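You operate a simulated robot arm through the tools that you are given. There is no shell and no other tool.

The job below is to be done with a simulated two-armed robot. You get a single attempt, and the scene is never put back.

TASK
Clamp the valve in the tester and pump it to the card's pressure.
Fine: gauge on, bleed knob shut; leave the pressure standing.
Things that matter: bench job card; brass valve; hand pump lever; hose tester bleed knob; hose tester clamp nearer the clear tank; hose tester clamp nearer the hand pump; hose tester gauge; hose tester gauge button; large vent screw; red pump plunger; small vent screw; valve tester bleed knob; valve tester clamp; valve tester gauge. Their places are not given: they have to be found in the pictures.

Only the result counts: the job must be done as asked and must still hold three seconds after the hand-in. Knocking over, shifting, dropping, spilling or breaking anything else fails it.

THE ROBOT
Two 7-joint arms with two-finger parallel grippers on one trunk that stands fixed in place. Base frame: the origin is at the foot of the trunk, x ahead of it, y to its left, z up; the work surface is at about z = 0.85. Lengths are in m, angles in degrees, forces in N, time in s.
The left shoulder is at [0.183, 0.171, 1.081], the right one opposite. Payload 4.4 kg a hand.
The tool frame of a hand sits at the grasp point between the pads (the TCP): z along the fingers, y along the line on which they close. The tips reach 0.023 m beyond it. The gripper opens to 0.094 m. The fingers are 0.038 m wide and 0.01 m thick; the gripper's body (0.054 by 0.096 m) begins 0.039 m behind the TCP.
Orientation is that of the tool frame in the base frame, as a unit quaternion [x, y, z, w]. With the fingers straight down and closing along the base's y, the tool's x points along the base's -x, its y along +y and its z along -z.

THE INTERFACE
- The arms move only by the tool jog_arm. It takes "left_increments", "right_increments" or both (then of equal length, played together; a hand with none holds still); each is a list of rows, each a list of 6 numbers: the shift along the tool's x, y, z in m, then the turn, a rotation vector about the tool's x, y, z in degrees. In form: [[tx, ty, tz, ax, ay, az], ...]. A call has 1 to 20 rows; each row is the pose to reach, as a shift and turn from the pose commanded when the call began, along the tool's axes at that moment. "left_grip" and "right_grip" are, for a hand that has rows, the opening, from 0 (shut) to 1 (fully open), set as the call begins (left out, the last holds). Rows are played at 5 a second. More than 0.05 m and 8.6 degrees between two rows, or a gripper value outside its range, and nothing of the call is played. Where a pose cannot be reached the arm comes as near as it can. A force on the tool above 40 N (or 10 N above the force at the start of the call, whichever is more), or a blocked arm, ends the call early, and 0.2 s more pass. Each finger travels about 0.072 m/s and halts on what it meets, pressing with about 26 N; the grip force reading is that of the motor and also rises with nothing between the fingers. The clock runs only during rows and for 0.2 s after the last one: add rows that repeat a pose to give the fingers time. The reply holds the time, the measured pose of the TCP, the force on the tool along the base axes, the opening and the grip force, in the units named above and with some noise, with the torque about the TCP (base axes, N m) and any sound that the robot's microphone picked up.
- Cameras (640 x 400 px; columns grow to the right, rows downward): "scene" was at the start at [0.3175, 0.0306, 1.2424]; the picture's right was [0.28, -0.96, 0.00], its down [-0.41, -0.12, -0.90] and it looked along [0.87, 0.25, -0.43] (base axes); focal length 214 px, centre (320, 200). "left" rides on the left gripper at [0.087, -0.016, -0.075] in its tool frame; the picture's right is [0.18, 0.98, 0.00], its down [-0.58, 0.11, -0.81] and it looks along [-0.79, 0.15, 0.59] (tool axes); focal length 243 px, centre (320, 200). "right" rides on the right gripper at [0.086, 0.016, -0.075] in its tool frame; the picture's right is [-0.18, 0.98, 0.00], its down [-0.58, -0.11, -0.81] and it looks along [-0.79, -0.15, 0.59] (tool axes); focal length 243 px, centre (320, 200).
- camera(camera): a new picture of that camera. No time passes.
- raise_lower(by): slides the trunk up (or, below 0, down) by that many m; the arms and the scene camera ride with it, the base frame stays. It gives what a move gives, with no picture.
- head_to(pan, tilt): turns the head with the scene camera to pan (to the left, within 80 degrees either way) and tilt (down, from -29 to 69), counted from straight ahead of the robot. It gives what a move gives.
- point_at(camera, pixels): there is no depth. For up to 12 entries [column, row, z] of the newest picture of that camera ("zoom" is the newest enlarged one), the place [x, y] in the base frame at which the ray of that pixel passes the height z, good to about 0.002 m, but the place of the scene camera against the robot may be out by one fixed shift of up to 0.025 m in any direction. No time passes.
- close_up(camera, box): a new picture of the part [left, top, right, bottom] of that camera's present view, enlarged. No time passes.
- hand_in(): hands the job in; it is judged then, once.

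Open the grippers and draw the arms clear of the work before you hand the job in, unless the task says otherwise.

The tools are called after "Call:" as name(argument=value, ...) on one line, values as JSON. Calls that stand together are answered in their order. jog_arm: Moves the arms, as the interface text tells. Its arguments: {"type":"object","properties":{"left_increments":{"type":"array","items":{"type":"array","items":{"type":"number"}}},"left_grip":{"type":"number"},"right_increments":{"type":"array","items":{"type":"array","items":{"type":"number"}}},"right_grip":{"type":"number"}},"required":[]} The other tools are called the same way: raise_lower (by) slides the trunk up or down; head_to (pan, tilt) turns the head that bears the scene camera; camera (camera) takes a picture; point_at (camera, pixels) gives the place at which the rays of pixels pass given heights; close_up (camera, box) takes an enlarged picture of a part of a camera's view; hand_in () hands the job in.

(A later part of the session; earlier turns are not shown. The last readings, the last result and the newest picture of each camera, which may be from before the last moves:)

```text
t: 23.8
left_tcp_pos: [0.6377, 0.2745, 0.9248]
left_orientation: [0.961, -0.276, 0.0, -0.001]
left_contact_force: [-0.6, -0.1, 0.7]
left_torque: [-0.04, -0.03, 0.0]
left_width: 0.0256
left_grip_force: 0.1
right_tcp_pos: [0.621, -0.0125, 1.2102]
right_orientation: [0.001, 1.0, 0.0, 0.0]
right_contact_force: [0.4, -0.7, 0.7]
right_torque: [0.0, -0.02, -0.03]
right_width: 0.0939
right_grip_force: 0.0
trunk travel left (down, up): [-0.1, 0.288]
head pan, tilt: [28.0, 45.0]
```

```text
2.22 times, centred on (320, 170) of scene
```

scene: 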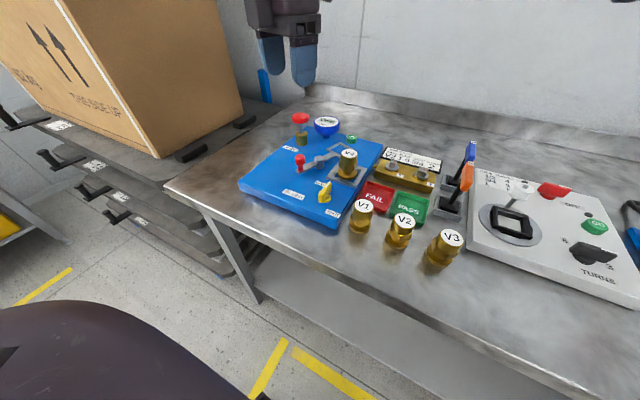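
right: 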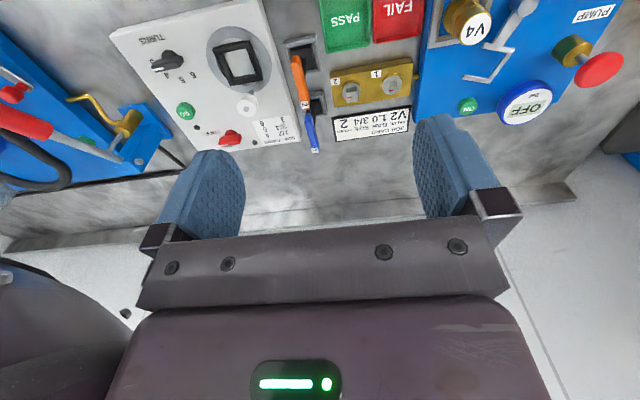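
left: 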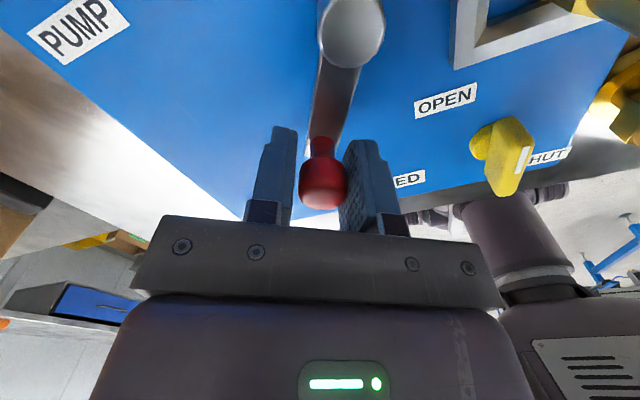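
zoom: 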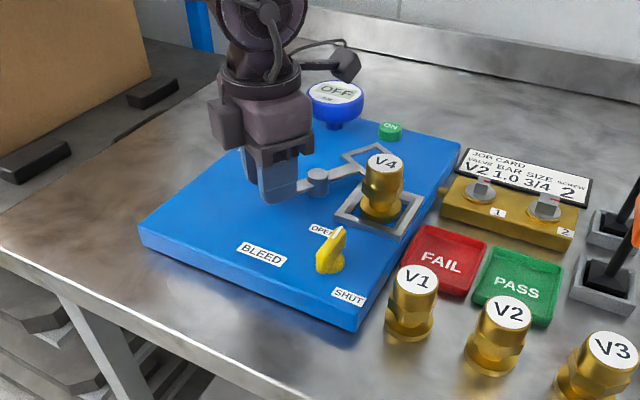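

The lever follows freely (12° so far, force near zero). I go on along the arc another 32°.

Call:
jog_arm(left_increments=[[0.0006, -0.0079, 0, 0, 0, 8], [0.0022, -0.0156, 0, 0, 0, 16], [0.0049, -0.023, 0, 0, 0, 24], [0.0086, -0.0299, 0, 0, 0, 32], [0.0086, -0.0299, 0, 0, 0, 32]])

Call:
camera(camera="left")

Call:
close_up(camera="scene", box=[220, 80, 420, 260])

```text
t: 25.0
left_tcp_pos: [0.6573, 0.2964, 0.9237]
left_orientation: [0.848, -0.53, 0.0, 0.0]
left_contact_force: [0.1, -0.4, 0.3]
left_torque: [-0.02, -0.01, 0.01]
left_width: 0.0254
left_grip_force: 0.2
right_tcp_pos: [0.6213, -0.0129, 1.212]
right_orientation: [0.0, 1.0, 0.0, 0.001]
right_contact_force: [0.1, -0.5, 0.3]
right_torque: [-0.02, -0.03, -0.03]
right_width: 0.0939
right_grip_force: 0.0
trunk travel left (down, up): [-0.1, 0.288]
head pan, tilt: [28.0, 45.0]
```

```text
taken
```

left: 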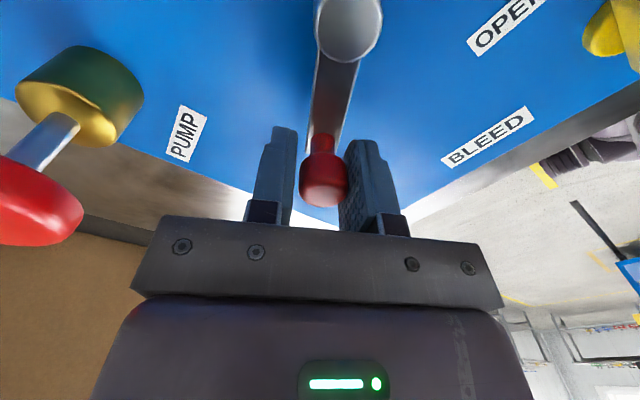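

```text
2.22 times, centred on (320, 170) of scene
```

zoom: 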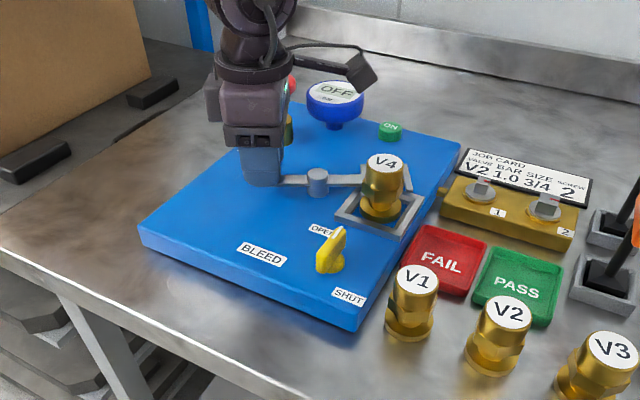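

At 44° now, fork about to reach V4, no resistance. I continue another 20° carefully, watching the plunger clearance on the left side of the picture.

Call:
jog_arm(left_increments=[[0.0003, -0.0059, 0, 0, 0, 6], [0.0012, -0.0118, 0, 0, 0, 12], [0.0028, -0.0175, 0, 0, 0, 18], [0.0043, -0.0212, 0, 0, 0, 22], [0.0043, -0.0212, 0, 0, 0, 22]])

Call:
camera(camera="left")

Call:
close_up(camera="scene", box=[220, 80, 420, 260])

```text
t: 26.2
left_tcp_pos: [0.6806, 0.3019, 0.9249]
left_orientation: [0.732, -0.681, 0.0, 0.0]
left_contact_force: [-0.4, 0.7, -0.2]
left_torque: [0.01, 0.0, 0.01]
left_width: 0.0255
left_grip_force: 0.1
right_tcp_pos: [0.6206, -0.0138, 1.2121]
right_orientation: [0.0, 1.0, 0.0, -0.001]
right_contact_force: [-1.0, -0.4, -0.5]
right_torque: [0.0, 0.03, -0.02]
right_width: 0.0941
right_grip_force: 0.1
trunk travel left (down, up): [-0.1, 0.288]
head pan, tilt: [28.0, 45.0]
```

```text
taken
```

left: 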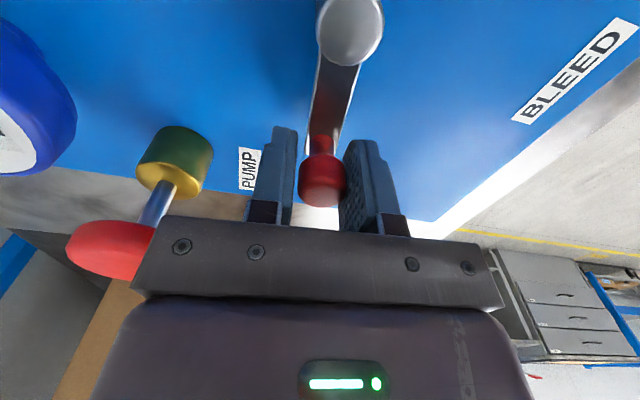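

```text
2.22 times, centred on (320, 170) of scene
```

zoom: 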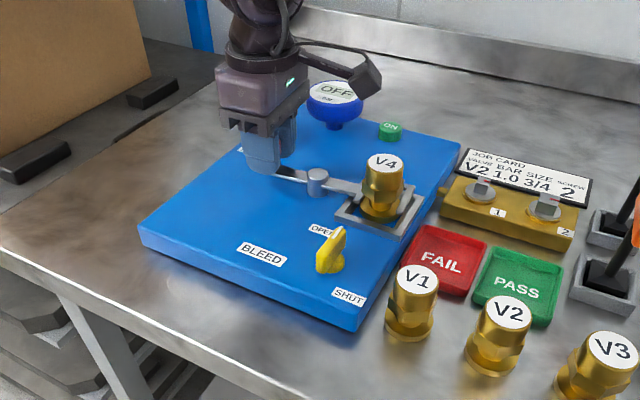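

The fork has reached V4 (66°). Before going on I measure the plunger's place in this view to be sure the hand clears it.

Call:
point_at(camera="left", pixels=[[112, 248, 0.95], [112, 248, 0.96], [112, 248, 0.94], [175, 155, 0.89], [180, 180, 0.91], [175, 155, 0.88], [158, 215, 0.93]])

Call:
close_up(camera="left", box=[60, 110, 300, 290])

Call:
camera(camera="right")

```text
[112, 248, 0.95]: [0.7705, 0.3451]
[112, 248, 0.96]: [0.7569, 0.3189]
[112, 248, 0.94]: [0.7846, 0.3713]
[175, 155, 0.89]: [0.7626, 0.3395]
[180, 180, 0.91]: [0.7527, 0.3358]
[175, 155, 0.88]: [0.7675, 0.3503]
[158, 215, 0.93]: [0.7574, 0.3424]
```

```text
2.22 times, centred on (180, 200) of left
```

zoom: 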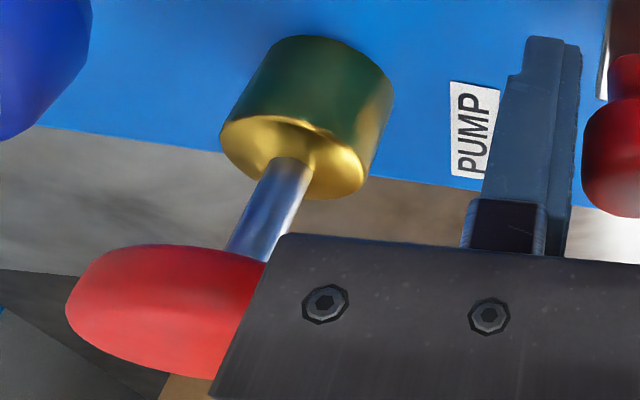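

```text
taken
```

right: 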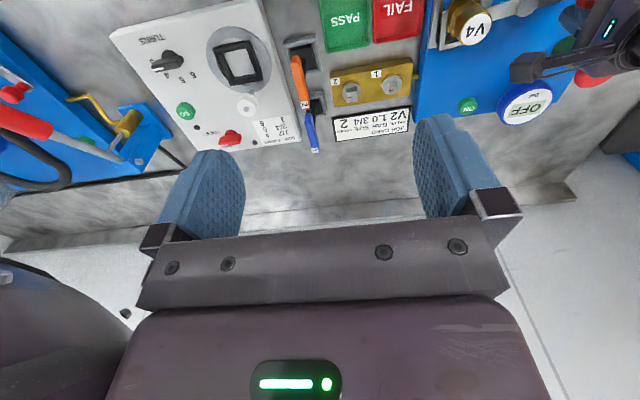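

The plunger axis is about (0.757, 0.341), head near z 0.955. I check how far the fork encloses V4.

Call:
close_up(camera="scene", box=[290, 130, 380, 200])

Call:
close_up(camera="right", box=[410, 0, 570, 110])

```text
5.71 times, centred on (335, 165) of scene
```

zoom: 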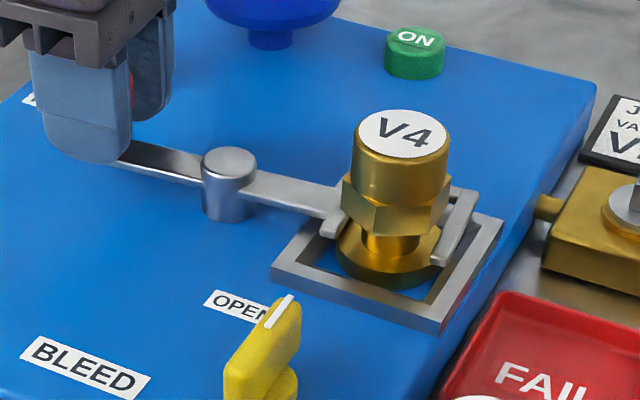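

```text
3.64 times, centred on (490, 55) of right
```

zoom: 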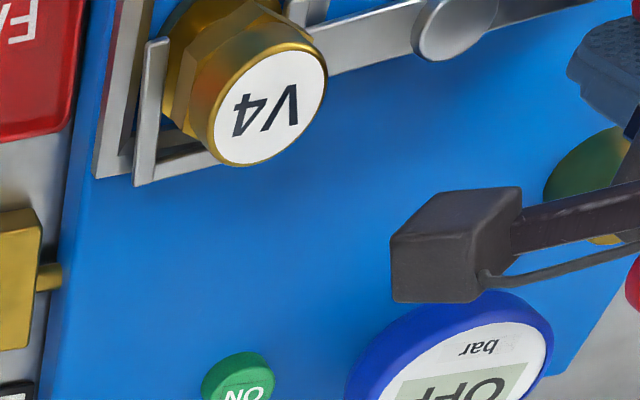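

The fork's arms straddle V4's neck. I lift the grasp slightly (6 mm, for clearance over the plunger) and push on in small steps until it meets a stop.

Call:
jog_arm(left_increments=[[0.0, 0.0, -0.006, 0, 0, 0], [0.0003, -0.0059, -0.006, 0, 0, 6], [0.0012, -0.0118, -0.006, 0, 0, 12], [0.0012, -0.0118, -0.006, 0, 0, 12]])

Call:
close_up(camera="scene", box=[290, 130, 380, 200])

Call:
camera(camera="left")

```text
t: 27.2
left_tcp_pos: [0.6903, 0.3004, 0.9305]
left_orientation: [-0.656, 0.755, 0.001, 0.0]
left_contact_force: [-16.7, -3.8, -2.4]
left_torque: [0.0, -0.01, 0.08]
left_width: 0.0325
left_grip_force: 7.7
right_tcp_pos: [0.6214, -0.014, 1.2127]
right_orientation: [0.0, 1.0, 0.001, 0.001]
right_contact_force: [-0.8, -0.1, -0.9]
right_torque: [-0.05, 0.0, 0.03]
right_width: 0.0938
right_grip_force: 0.0
trunk travel left (down, up): [-0.1, 0.288]
head pan, tilt: [28.0, 45.0]
```

```text
5.71 times, centred on (335, 165) of scene
```

zoom: 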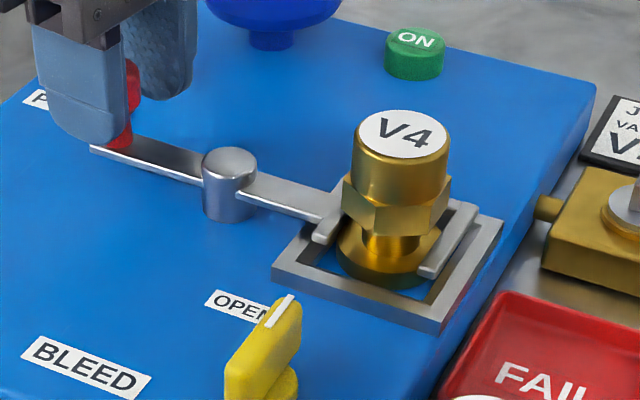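

```text
taken
```

left: 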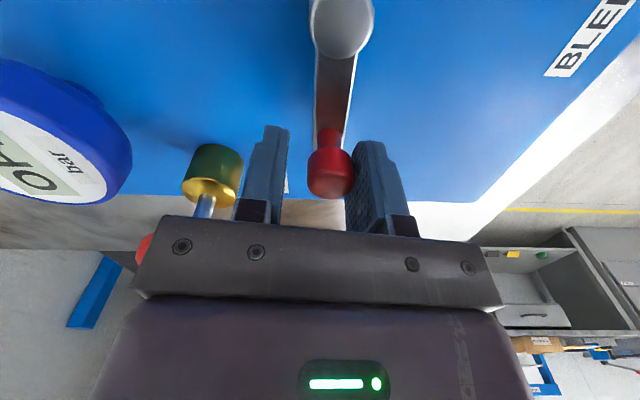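

The lever now resists with 17 N and the fork sits centred round V4. I push a hair more to see whether it is a hard stop.

Call:
jog_arm(left_increments=[[0.0, -0.002, 0, 0, 0, 0], [0.0, -0.004, 0, 0, 0, 0], [0.0, -0.004, 0, 0, 0, 0]])

Call:
close_up(camera="scene", box=[290, 130, 380, 200])

```text
t: 28.0
left_tcp_pos: [0.6935, 0.3008, 0.9316]
left_orientation: [-0.656, 0.755, 0.0, -0.001]
left_contact_force: [-31.0, -3.2, -9.0]
left_torque: [-0.03, -0.08, 0.09]
left_width: 0.0386
left_grip_force: 15.0
right_tcp_pos: [0.619, -0.0128, 1.212]
right_orientation: [0.0, 1.0, 0.0, 0.001]
right_contact_force: [-0.3, 0.6, -0.8]
right_torque: [-0.02, 0.02, 0.0]
right_width: 0.0938
right_grip_force: 0.0
trunk travel left (down, up): [-0.1, 0.288]
head pan, tilt: [28.0, 45.0]
```

```text
5.71 times, centred on (335, 165) of scene
```

zoom: 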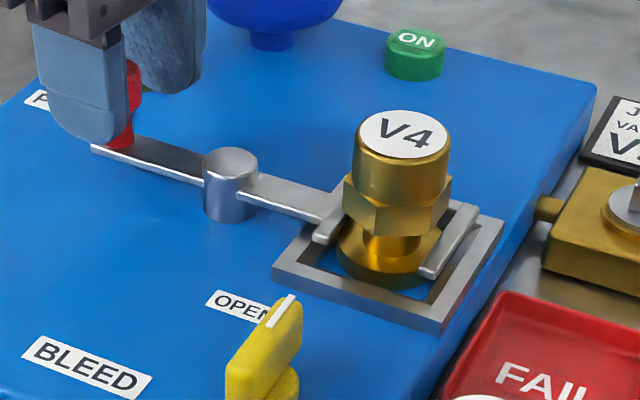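

It's a hard stop: 31 N with no further lever motion, so the clamp is shut. I back off, open the fingers a little and rise straight up.

Call:
jog_arm(left_increments=[[0, 0.005, 0, 0, 0, 0], [0, 0.01, 0, 0, 0, 0], [0, 0.01, 0, 0, 0, 0]], left_grip=0.42)

Call:
jog_arm(left_increments=[[0, 0, -0.02, 0, 0, 0], [0, 0, -0.05, 0, 0, 0], [0, 0, -0.1, 0, 0, 0], [0, 0, -0.14, 0, 0, 0]])

Call:
camera(camera="left")

Call:
close_up(camera="scene", box=[220, 80, 420, 260])

```text
t: 28.8
left_tcp_pos: [0.6865, 0.3011, 0.9308]
left_orientation: [-0.656, 0.755, 0.0, 0.001]
left_contact_force: [-0.4, -0.1, -0.3]
left_torque: [-0.03, 0.01, 0.01]
left_width: 0.0397
left_grip_force: 0.1
right_tcp_pos: [0.6213, -0.0124, 1.2106]
right_orientation: [0.0, 1.0, 0.0, 0.001]
right_contact_force: [-0.3, 0.3, -0.4]
right_torque: [0.03, 0.01, -0.01]
right_width: 0.0941
right_grip_force: 0.1
trunk travel left (down, up): [-0.1, 0.288]
head pan, tilt: [28.0, 45.0]
```

```text
t: 29.8
left_tcp_pos: [0.6838, 0.2999, 1.0751]
left_orientation: [-0.657, 0.754, 0.0, 0.0]
left_contact_force: [-0.5, -0.1, 1.2]
left_torque: [0.02, -0.02, -0.01]
left_width: 0.0395
left_grip_force: 0.2
right_tcp_pos: [0.6212, -0.0129, 1.2113]
right_orientation: [0.0, 1.0, 0.0, 0.0]
right_contact_force: [-0.5, 0.4, -0.2]
right_torque: [0.0, -0.02, -0.05]
right_width: 0.094
right_grip_force: 0.1
trunk travel left (down, up): [-0.1, 0.288]
head pan, tilt: [28.0, 45.0]
```

```text
taken
```

left: 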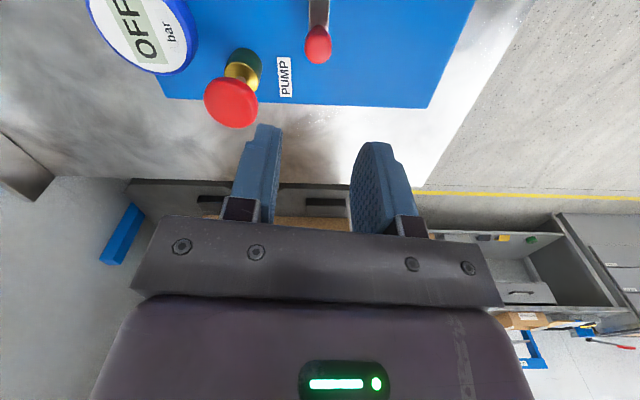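

```text
2.22 times, centred on (320, 170) of scene
```

zoom: 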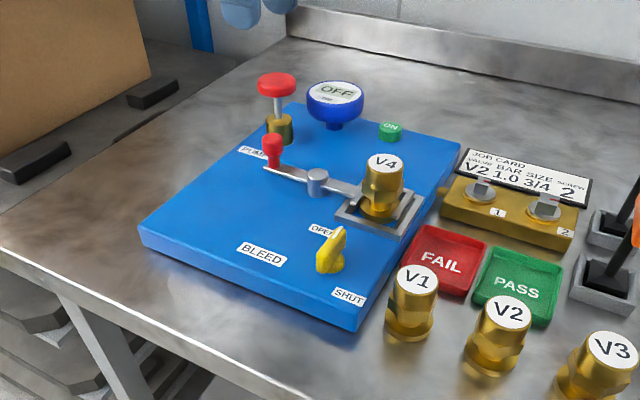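

The clamp bars V4 now. Next the bleed knob: I carry the hand over it at height while yawing on to 180°, so that it can then be turned 90° clockwise.

Call:
jog_arm(left_increments=[[0.01, 0.0061, 0, 0, 0, -7.5], [0.02, 0.0122, 0, 0, 0, -15], [0.03, 0.0184, 0, 0, 0, -22.5], [0.04, 0.0245, 0, 0, 0, -30], [0.05, 0.0306, 0, 0, 0, -37.5], [0.06, 0.0367, 0, 0, 0, -45], [0.07, 0.0429, 0, 0, 0, -52.5], [0.08, 0.049, 0, 0, 0, -60], [0.09, 0.0551, 0, 0, 0, -67.5], [0.1, 0.0612, 0, 0, 0, -75], [0.11, 0.0674, 0, 0, 0, -82.5], [0.12, 0.0735, 0, 0, 0, -90], [0.1303, 0.0796, 0, 0, 0, -98], [0.1303, 0.0796, 0, 0, 0, -98]])

Call:
camera(camera="left")

Call:
close_up(camera="scene", box=[220, 80, 420, 260])

```text
t: 32.8
left_tcp_pos: [0.5896, 0.1849, 1.0729]
left_orientation: [1.0, 0.001, 0.0, 0.0]
left_contact_force: [0.2, -0.3, -0.4]
left_torque: [-0.02, 0.02, -0.04]
left_width: 0.0395
left_grip_force: 0.0
right_tcp_pos: [0.6213, -0.0139, 1.2109]
right_orientation: [0.0, 1.0, 0.0, 0.0]
right_contact_force: [-0.4, 0.3, 0.6]
right_torque: [-0.03, -0.02, 0.01]
right_width: 0.0937
right_grip_force: 0.1
trunk travel left (down, up): [-0.1, 0.288]
head pan, tilt: [28.0, 45.0]
```

```text
taken
```

left: 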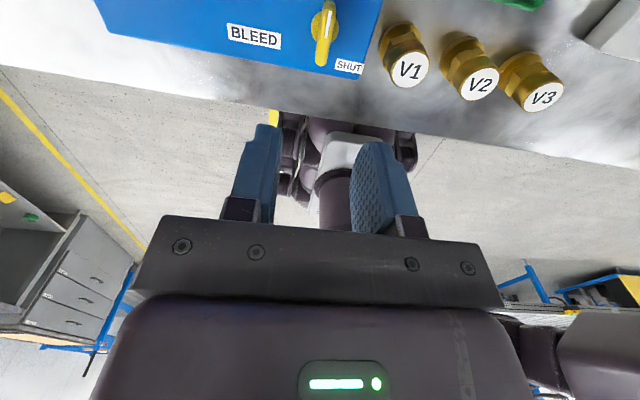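

```text
2.22 times, centred on (320, 170) of scene
```

zoom: 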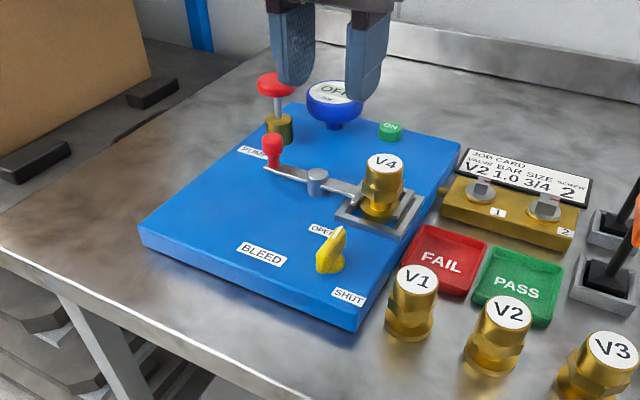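

Yaw 180° reached at (0.5896, 0.1849). I check the bleed knob's place once more in this view: bar centre about (325,33).

Call:
point_at(camera="left", pixels=[[325, 33, 0.91], [329, 5, 0.91], [321, 62, 0.91], [325, 33, 0.905], [408, 72, 0.91], [325, 33, 0.915]])

Call:
close_up(camera="left", box=[240, 0, 440, 120])

```text
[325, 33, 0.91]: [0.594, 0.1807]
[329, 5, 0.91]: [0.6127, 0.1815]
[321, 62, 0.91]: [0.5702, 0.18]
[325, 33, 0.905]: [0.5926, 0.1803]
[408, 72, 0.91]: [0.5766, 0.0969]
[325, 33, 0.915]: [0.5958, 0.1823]
```

```text
3.20 times, centred on (340, 60) of left
```

zoom: 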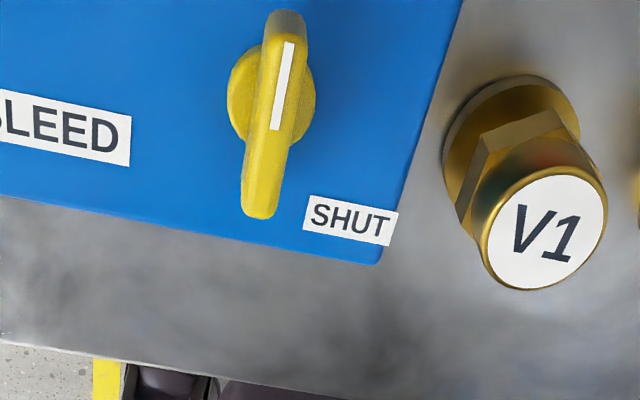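

The bar's white half lies on the +x side, knob centre about (0.589, 0.181), top z≈0.912; V1 stands clear at (0.577, 0.097). I lower the hand over the knob in two stages.

Call:
jog_arm(left_increments=[[-0.0005, 0.0035, 0.04, 0, 0, 0], [-0.0005, 0.0035, 0.08, 0, 0, 0], [-0.0005, 0.0035, 0.115, 0, 0, 0], [-0.0005, 0.0035, 0.115, 0, 0, 0]])

Call:
camera(camera="left")

Call:
camera(camera="scene")

Call:
close_up(camera="scene", box=[220, 80, 420, 260])

```text
t: 33.8
left_tcp_pos: [0.59, 0.1803, 0.9591]
left_orientation: [1.0, 0.001, 0.0, 0.0]
left_contact_force: [-1.0, -0.6, -0.7]
left_torque: [0.04, -0.01, 0.0]
left_width: 0.0393
left_grip_force: 0.0
right_tcp_pos: [0.6204, -0.0123, 1.2118]
right_orientation: [0.0, 1.0, 0.001, 0.001]
right_contact_force: [-0.4, -0.3, -0.8]
right_torque: [-0.03, 0.01, -0.01]
right_width: 0.0941
right_grip_force: 0.1
trunk travel left (down, up): [-0.1, 0.288]
head pan, tilt: [28.0, 45.0]
```

```text
taken
```

left: 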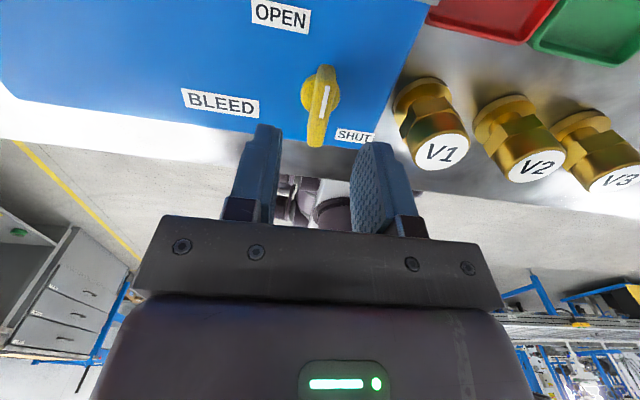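

```text
taken
```

scene: 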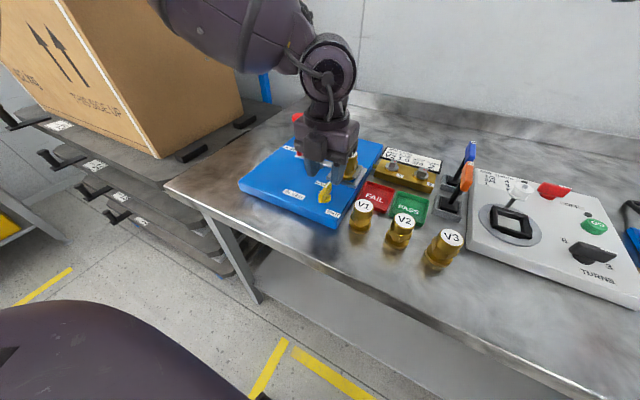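

```text
2.22 times, centred on (320, 170) of scene
```

zoom: 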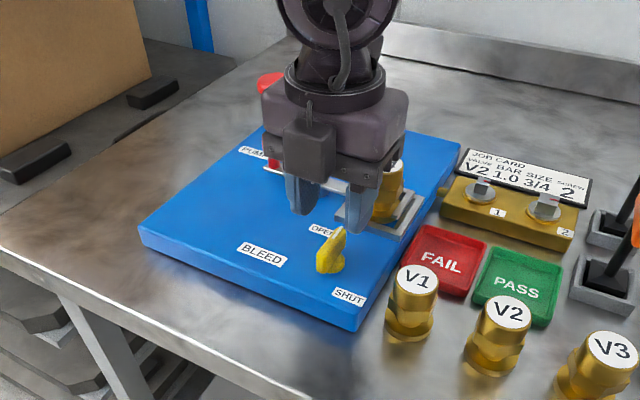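

I zoom in on the knob between the fingers to verify the alignment.

Call:
close_up(camera="left", box=[260, 50, 390, 160])

Call:
close_up(camera="scene", box=[290, 130, 380, 210])

```text
3.64 times, centred on (325, 105) of left
```

zoom: 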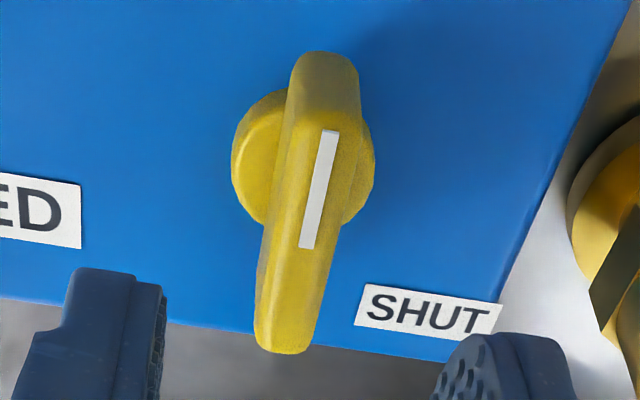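

```text
5.00 times, centred on (335, 170) of scene
```

zoom: 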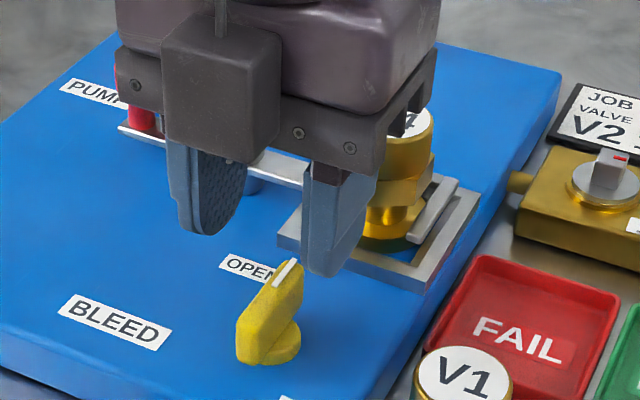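

Computing from both views, the knob's axis is at about (0.592, 0.180) with the bar top near z 0.905. I lower to z≈0.913, then close the fingers on the bar.

Call:
jog_arm(left_increments=[[0.002, 0, 0.02, 0, 0, 0], [0.002, 0, 0.035, 0, 0, 0], [0.002, 0, 0.046, 0, 0, 0], [0.002, 0, 0.046, 0, 0, 0]])

Call:
close_up(camera="scene", box=[290, 130, 380, 210])

Call:
camera(camera="left")

```text
t: 34.8
left_tcp_pos: [0.5904, 0.18, 0.9108]
left_orientation: [1.0, 0.001, 0.0, -0.001]
left_contact_force: [0.2, -0.1, -0.4]
left_torque: [0.0, 0.01, -0.01]
left_width: 0.0398
left_grip_force: 0.0
right_tcp_pos: [0.6205, -0.014, 1.2114]
right_orientation: [0.0, 1.0, 0.0, 0.0]
right_contact_force: [0.1, -0.3, 0.7]
right_torque: [-0.02, -0.02, 0.01]
right_width: 0.094
right_grip_force: 0.1
trunk travel left (down, up): [-0.1, 0.288]
head pan, tilt: [28.0, 45.0]
```

```text
5.00 times, centred on (335, 170) of scene
```

zoom: 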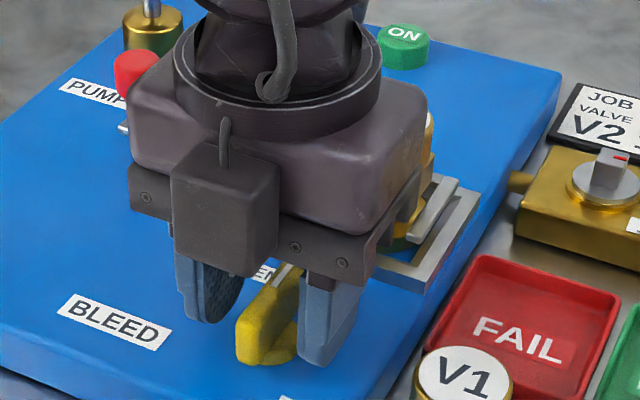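

```text
taken
```

left: 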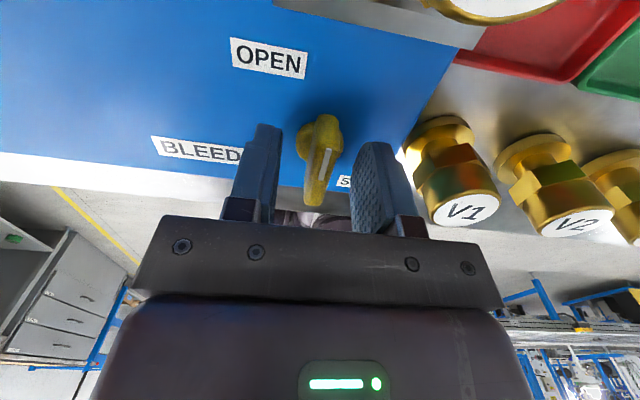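

The fingers flank the bar symmetrically. I close them on it.

Call:
jog_arm(left_increments=[[0, 0, 0, 0, 0, 0], [0, 0, 0, 0, 0, 0], [0, 0, 0, 0, 0, 0]], left_grip=0.0)

Call:
camera(camera="left")

```text
t: 35.6
left_tcp_pos: [0.5912, 0.1814, 0.9107]
left_orientation: [1.0, 0.0, 0.0, -0.001]
left_contact_force: [0.1, -0.5, -0.8]
left_torque: [-0.01, -0.16, -0.03]
left_width: 0.0108
left_grip_force: 45.0
right_tcp_pos: [0.6214, -0.0129, 1.2104]
right_orientation: [0.0, 1.0, 0.0, 0.0]
right_contact_force: [-0.2, 0.8, 0.5]
right_torque: [0.0, 0.01, -0.03]
right_width: 0.0941
right_grip_force: 0.1
trunk travel left (down, up): [-0.1, 0.288]
head pan, tilt: [28.0, 45.0]
```

```text
taken
```

left: 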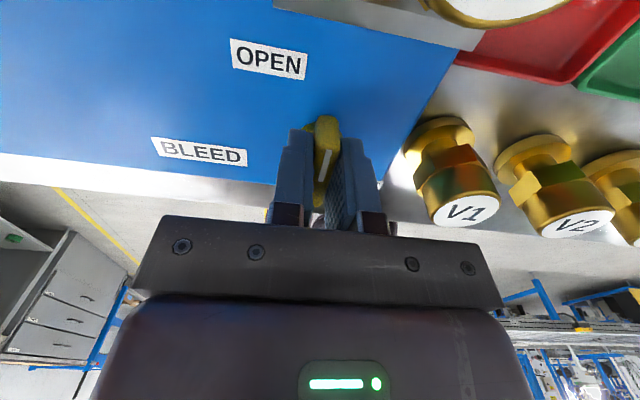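

The bar is gripped (10.8 mm) with no side load. I turn clockwise 24° as a first step and check the loads.

Call:
jog_arm(left_increments=[[0, 0, 0, 0, 0, 8], [0, 0, 0, 0, 0, 16], [0, 0, 0, 0, 0, 24], [0, 0, 0, 0, 0, 24]])

Call:
camera(camera="left")

```text
t: 36.6
left_tcp_pos: [0.5901, 0.1814, 0.9104]
left_orientation: [0.978, -0.208, 0.001, 0.0]
left_contact_force: [0.6, 6.0, 8.9]
left_torque: [0.58, 1.41, -0.01]
left_width: 0.0109
left_grip_force: 44.4
right_tcp_pos: [0.6198, -0.0118, 1.2115]
right_orientation: [0.0, 1.0, 0.0, 0.0]
right_contact_force: [-0.8, 0.6, -0.1]
right_torque: [0.01, -0.03, 0.01]
right_width: 0.0943
right_grip_force: 0.0
trunk travel left (down, up): [-0.1, 0.288]
head pan, tilt: [28.0, 45.0]
```

```text
taken
```

left: 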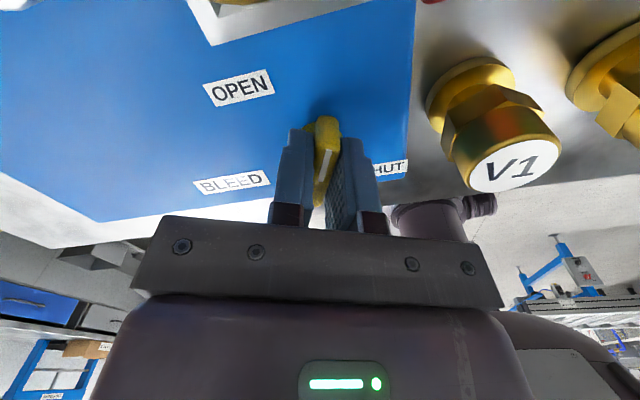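

It turns with the knob (yaw 156°), loads small. I continue another 32°.

Call:
jog_arm(left_increments=[[0, 0, 0, 0, 0, 8], [0, 0, 0, 0, 0, 16], [0, 0, 0, 0, 0, 24], [0, 0, 0, 0, 0, 32], [0, 0, 0, 0, 0, 32]])

Call:
camera(camera="left")

```text
t: 37.8
left_tcp_pos: [0.5893, 0.1795, 0.9103]
left_orientation: [0.883, -0.469, 0.001, 0.0]
left_contact_force: [-3.0, 4.9, 16.9]
left_torque: [0.76, 1.04, -0.02]
left_width: 0.0109
left_grip_force: 45.6
right_tcp_pos: [0.6198, -0.0129, 1.2122]
right_orientation: [0.0, 1.0, 0.001, 0.001]
right_contact_force: [0.5, -0.6, -0.1]
right_torque: [0.01, -0.05, -0.04]
right_width: 0.0943
right_grip_force: 0.1
trunk travel left (down, up): [-0.1, 0.288]
head pan, tilt: [28.0, 45.0]
```

```text
taken
```

left: 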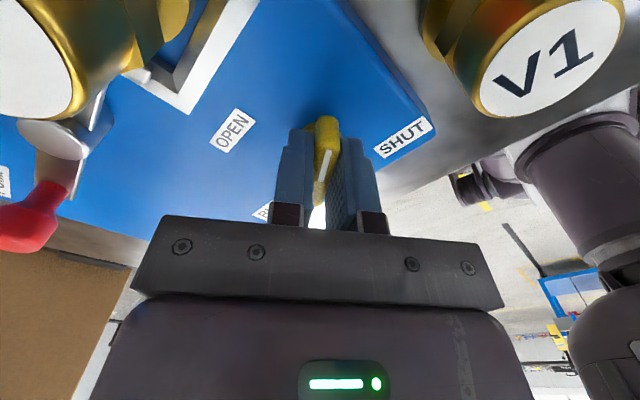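

56° turned; vertical load 17 N. I continue the remaining 34° towards the −y direction.

Call:
jog_arm(left_increments=[[0, 0, -0.001, 0, 0, 8], [0, 0, -0.001, 0, 0, 16], [0, 0, -0.001, 0, 0, 24], [0, 0, -0.001, 0, 0, 34], [0, 0, -0.001, 0, 0, 34]])

Call:
camera(camera="left")

Call:
close_up(camera="scene", box=[290, 130, 380, 210])

```text
refused: row 4 steps farther than a row can; nothing moved
```

```text
taken
```

left: 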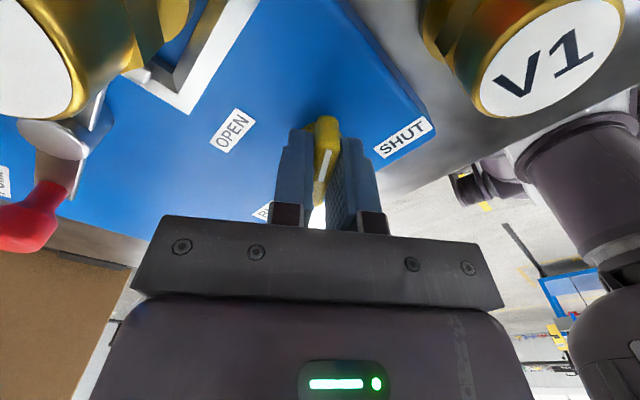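

```text
5.00 times, centred on (335, 170) of scene
```

zoom: 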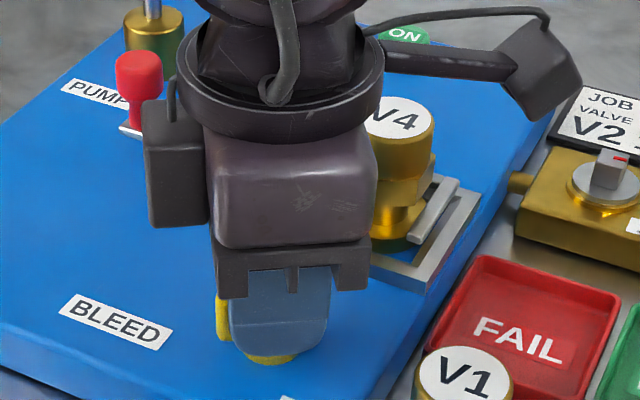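

The step was a little too large and nothing moved; I repeat with smaller steps.

Call:
jog_arm(left_increments=[[0, 0, -0.001, 0, 0, 7], [0, 0, -0.001, 0, 0, 14], [0, 0, -0.001, 0, 0, 21], [0, 0, -0.001, 0, 0, 28], [0, 0, -0.001, 0, 0, 34], [0, 0, -0.001, 0, 0, 34]])

Call:
camera(camera="left")

Call:
close_up(camera="scene", box=[290, 130, 380, 210])

```text
t: 39.2
left_tcp_pos: [0.5892, 0.1797, 0.9121]
left_orientation: [-0.706, 0.708, 0.001, -0.001]
left_contact_force: [-10.9, -4.7, -0.5]
left_torque: [-1.6, -0.14, 0.09]
left_width: 0.0108
left_grip_force: 44.9
right_tcp_pos: [0.6204, -0.0134, 1.2113]
right_orientation: [0.0, 1.0, 0.0, 0.0]
right_contact_force: [0.3, 0.6, -0.9]
right_torque: [-0.01, 0.02, 0.05]
right_width: 0.0939
right_grip_force: 0.0
trunk travel left (down, up): [-0.1, 0.288]
head pan, tilt: [28.0, 45.0]
```

```text
taken
```

left: 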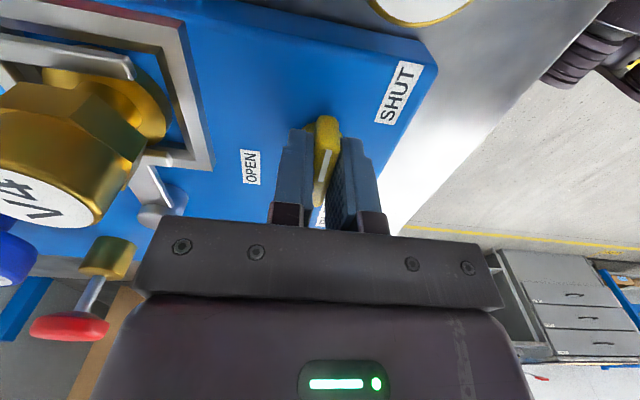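

```text
5.00 times, centred on (335, 170) of scene
```

zoom: 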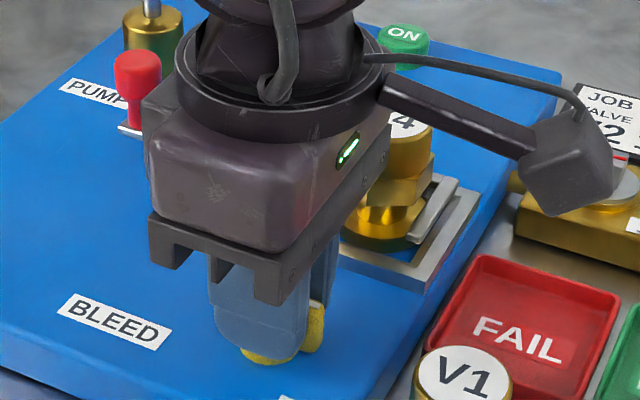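

The bar now points to −y at yaw 90°, torque about the vertical still small. I try 6° more to feel for an end stop.

Call:
jog_arm(left_increments=[[0, 0, 0, 0, 0, 3], [0, 0, 0, 0, 0, 6], [0, 0, 0, 0, 0, 6]])

Call:
camera(camera="left")

```text
t: 40.0
left_tcp_pos: [0.5899, 0.1785, 0.9105]
left_orientation: [-0.67, 0.742, 0.001, -0.001]
left_contact_force: [-17.1, -4.5, -3.0]
left_torque: [0.74, 0.18, 1.99]
left_width: 0.0133
left_grip_force: 45.1
right_tcp_pos: [0.6194, -0.0123, 1.212]
right_orientation: [0.0, 1.0, 0.0, 0.0]
right_contact_force: [0.3, 0.3, 0.7]
right_torque: [0.02, 0.02, 0.0]
right_width: 0.0941
right_grip_force: 0.1
trunk travel left (down, up): [-0.1, 0.288]
head pan, tilt: [28.0, 45.0]
```

```text
taken
```

left: 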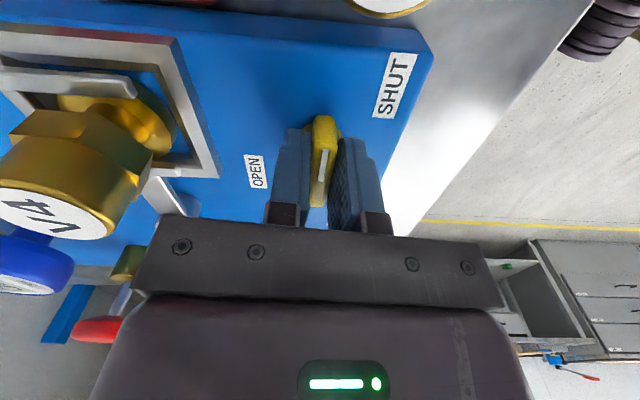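

Torque jumps to 2 Nm and the fingers are wedged: the SHUT stop is reached. I turn back 6°, open and rise.

Call:
jog_arm(left_increments=[[0, 0, 0, 0, 0, -3], [0, 0, 0, 0, 0, -6], [0, 0, 0, 0, 0, -6]])

Call:
jog_arm(left_increments=[[0, 0, 0, 0, 0, 0], [0, 0, 0, 0, 0, 0], [0, 0, -0.03, 0, 0, 0], [0, 0, -0.07, 0, 0, 0], [0, 0, -0.11, 0, 0, 0], [0, 0, -0.15, 0, 0, 0]], left_grip=0.4)

Call:
camera(camera="left")

Call:
close_up(camera="scene", box=[220, 80, 420, 260])

```text
t: 40.8
left_tcp_pos: [0.59, 0.1805, 0.9105]
left_orientation: [-0.707, 0.707, 0.0, 0.001]
left_contact_force: [-21.7, -3.9, -7.3]
left_torque: [0.27, -0.01, 0.04]
left_width: 0.0109
left_grip_force: 45.1
right_tcp_pos: [0.6202, -0.013, 1.2106]
right_orientation: [0.0, 1.0, 0.0, 0.001]
right_contact_force: [0.3, 0.1, -0.4]
right_torque: [-0.03, 0.01, 0.02]
right_width: 0.0941
right_grip_force: 0.0
trunk travel left (down, up): [-0.1, 0.288]
head pan, tilt: [28.0, 45.0]
```

```text
t: 42.2
left_tcp_pos: [0.5907, 0.1777, 1.0614]
left_orientation: [0.707, -0.707, 0.0, 0.0]
left_contact_force: [-0.4, 0.0, 0.4]
left_torque: [0.0, -0.01, -0.04]
left_width: 0.0378
left_grip_force: 0.2
right_tcp_pos: [0.6206, -0.0128, 1.2119]
right_orientation: [-0.001, 1.0, 0.0, 0.0]
right_contact_force: [-0.6, 1.1, -0.5]
right_torque: [-0.02, 0.02, 0.0]
right_width: 0.094
right_grip_force: 0.0
trunk travel left (down, up): [-0.1, 0.288]
head pan, tilt: [28.0, 45.0]
```

```text
taken
```

left: 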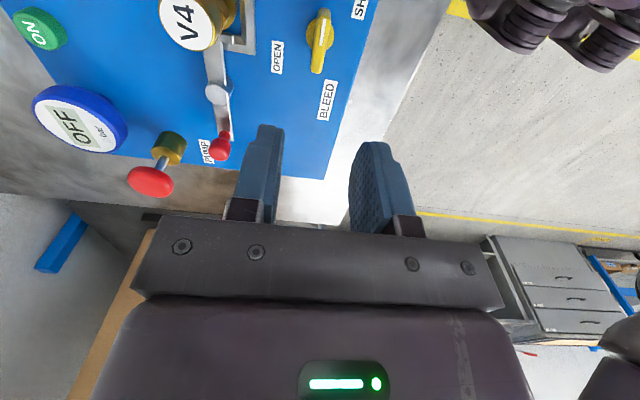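

```text
2.22 times, centred on (320, 170) of scene
```

zoom: 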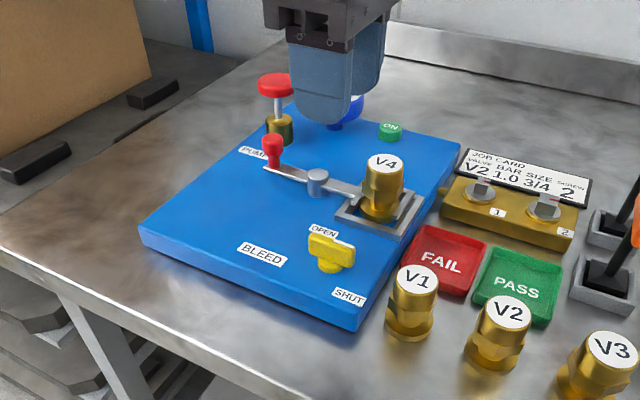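

The bleed knob points to SHUT now. Next the gauge's ON button; I measure button (40,28), gauge (78,120) and plunger in this new view to get their true positions.

Call:
point_at(camera="left", pixels=[[78, 120, 0.9], [78, 120, 0.93], [78, 120, 0.96], [42, 27, 0.88], [42, 27, 0.9], [149, 180, 0.95], [149, 180, 0.96], [170, 148, 0.89], [128, 120, 0.93], [35, 95, 0.93], [181, 14, 0.94], [221, 145, 0.925]])

Call:
close_up(camera="left", box=[0, 0, 240, 210])

```text
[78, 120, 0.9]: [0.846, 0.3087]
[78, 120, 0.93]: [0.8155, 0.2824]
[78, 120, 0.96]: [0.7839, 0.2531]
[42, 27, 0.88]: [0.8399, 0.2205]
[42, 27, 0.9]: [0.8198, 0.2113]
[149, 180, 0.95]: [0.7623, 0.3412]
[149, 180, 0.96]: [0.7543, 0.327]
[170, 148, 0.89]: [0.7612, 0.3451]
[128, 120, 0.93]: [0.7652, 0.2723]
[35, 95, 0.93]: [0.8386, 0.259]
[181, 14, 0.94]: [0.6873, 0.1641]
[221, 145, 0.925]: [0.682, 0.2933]
```

```text
1.90 times, centred on (120, 105) of left
```

zoom: 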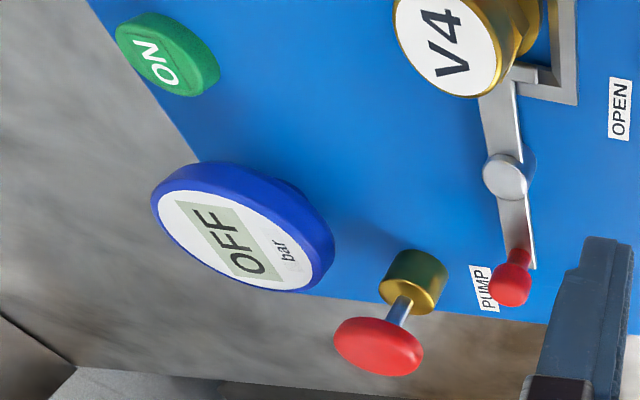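

Gauge face is about (0.831, 0.294, 0.916), plunger axis (0.761, 0.341) with head near z 0.95. I refine the button's top centre, which shows at about (33,31).

Call:
point_at(camera="left", pixels=[[33, 31, 0.885], [33, 31, 0.89], [33, 31, 0.895], [40, 32, 0.89], [27, 25, 0.89]])

Call:
close_up(camera="left", box=[0, 0, 100, 70])

Call:
close_up(camera="scene", box=[290, 110, 380, 180])

Call:
close_up(camera="right", box=[410, 0, 640, 150])

```text
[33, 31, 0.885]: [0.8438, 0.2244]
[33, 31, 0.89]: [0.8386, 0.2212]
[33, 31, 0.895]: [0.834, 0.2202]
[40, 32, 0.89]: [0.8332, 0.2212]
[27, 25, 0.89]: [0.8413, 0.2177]
```

```text
5.71 times, centred on (50, 35) of left
```

zoom: 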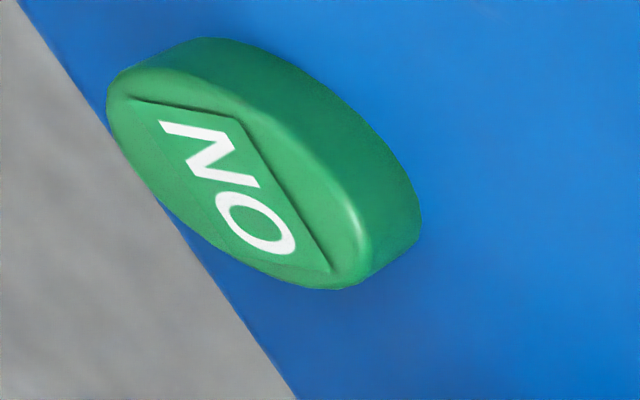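

```text
5.71 times, centred on (335, 145) of scene
```

zoom: 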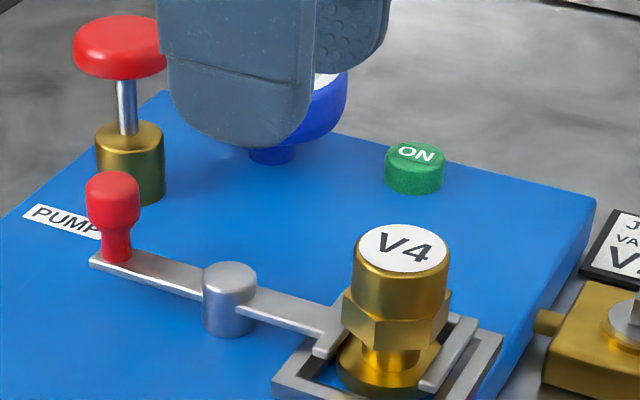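

```text
2.67 times, centred on (525, 75) of right
```

zoom: 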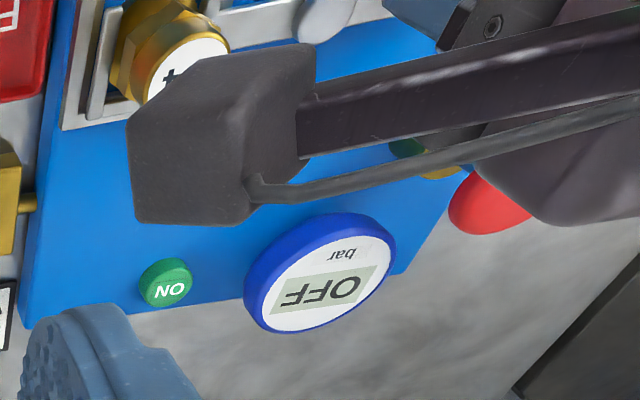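

I cross-check the button, gauge and plunger with the right-hand view: ON at (168,286).

Call:
point_at(camera="zoom", pixels=[[170, 288, 0.89], [170, 288, 0.895], [330, 275, 0.916], [165, 283, 0.885]])

```text
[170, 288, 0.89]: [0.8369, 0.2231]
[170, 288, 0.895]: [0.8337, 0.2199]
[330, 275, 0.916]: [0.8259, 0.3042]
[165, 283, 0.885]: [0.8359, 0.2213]
```

Button agreed at (0.836, 0.221), top z≈0.89. I close the fingers and carry the hand above it at z≈1.0.

Call:
jog_arm(left_increments=[[-0.007, -0.04, 0.01, 0, 0, 0], [-0.014, -0.08, 0.02, 0, 0, 0], [-0.021, -0.12, 0.03, 0, 0, 0], [-0.028, -0.16, 0.04, 0, 0, 0], [-0.035, -0.2, 0.05, 0, 0, 0], [-0.043, -0.245, 0.06, 0, 0, 0], [-0.043, -0.245, 0.06, 0, 0, 0]], left_grip=0.0)

Call:
camera(camera="left")

Call:
camera(camera="right")

Call:
close_up(camera="scene", box=[220, 60, 420, 240])

```text
t: 43.8
left_tcp_pos: [0.7532, 0.2532, 1.0058]
left_orientation: [0.708, -0.706, 0.0, 0.001]
left_contact_force: [0.0, -0.7, -0.1]
left_torque: [-0.01, -0.02, 0.04]
left_width: 0.0003
left_grip_force: 26.0
left hand out of reach, approached as far as the arm can: row 3, 4, 5, 6, 7
right_tcp_pos: [0.6209, -0.0124, 1.2118]
right_orientation: [0.0, 1.0, 0.0, 0.0]
right_contact_force: [-0.4, 0.7, 0.5]
right_torque: [0.0, 0.04, -0.04]
right_width: 0.094
right_grip_force: 0.0
trunk travel left (down, up): [-0.1, 0.288]
head pan, tilt: [28.0, 45.0]
```

```text
taken
```

left: 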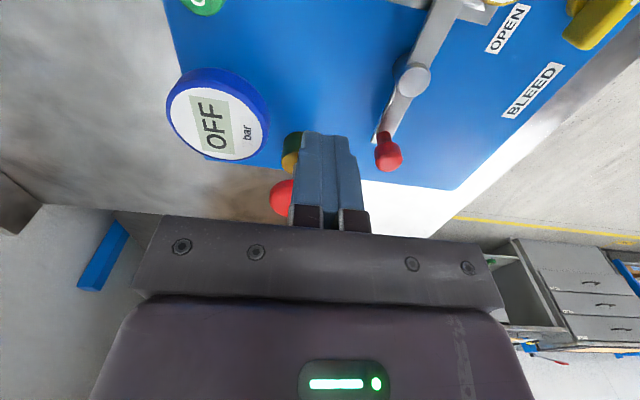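

```text
taken
```

right: 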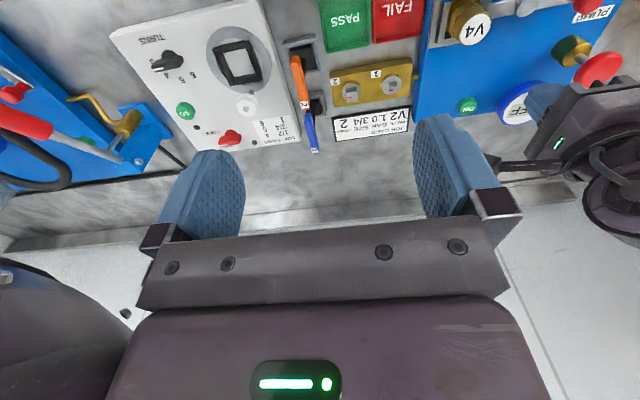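

```text
2.22 times, centred on (320, 150) of scene
```

zoom: 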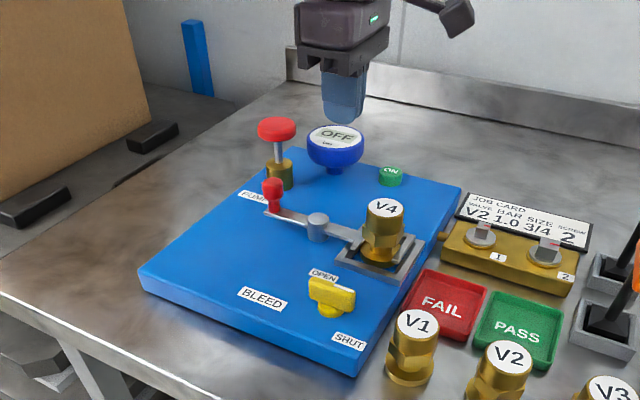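

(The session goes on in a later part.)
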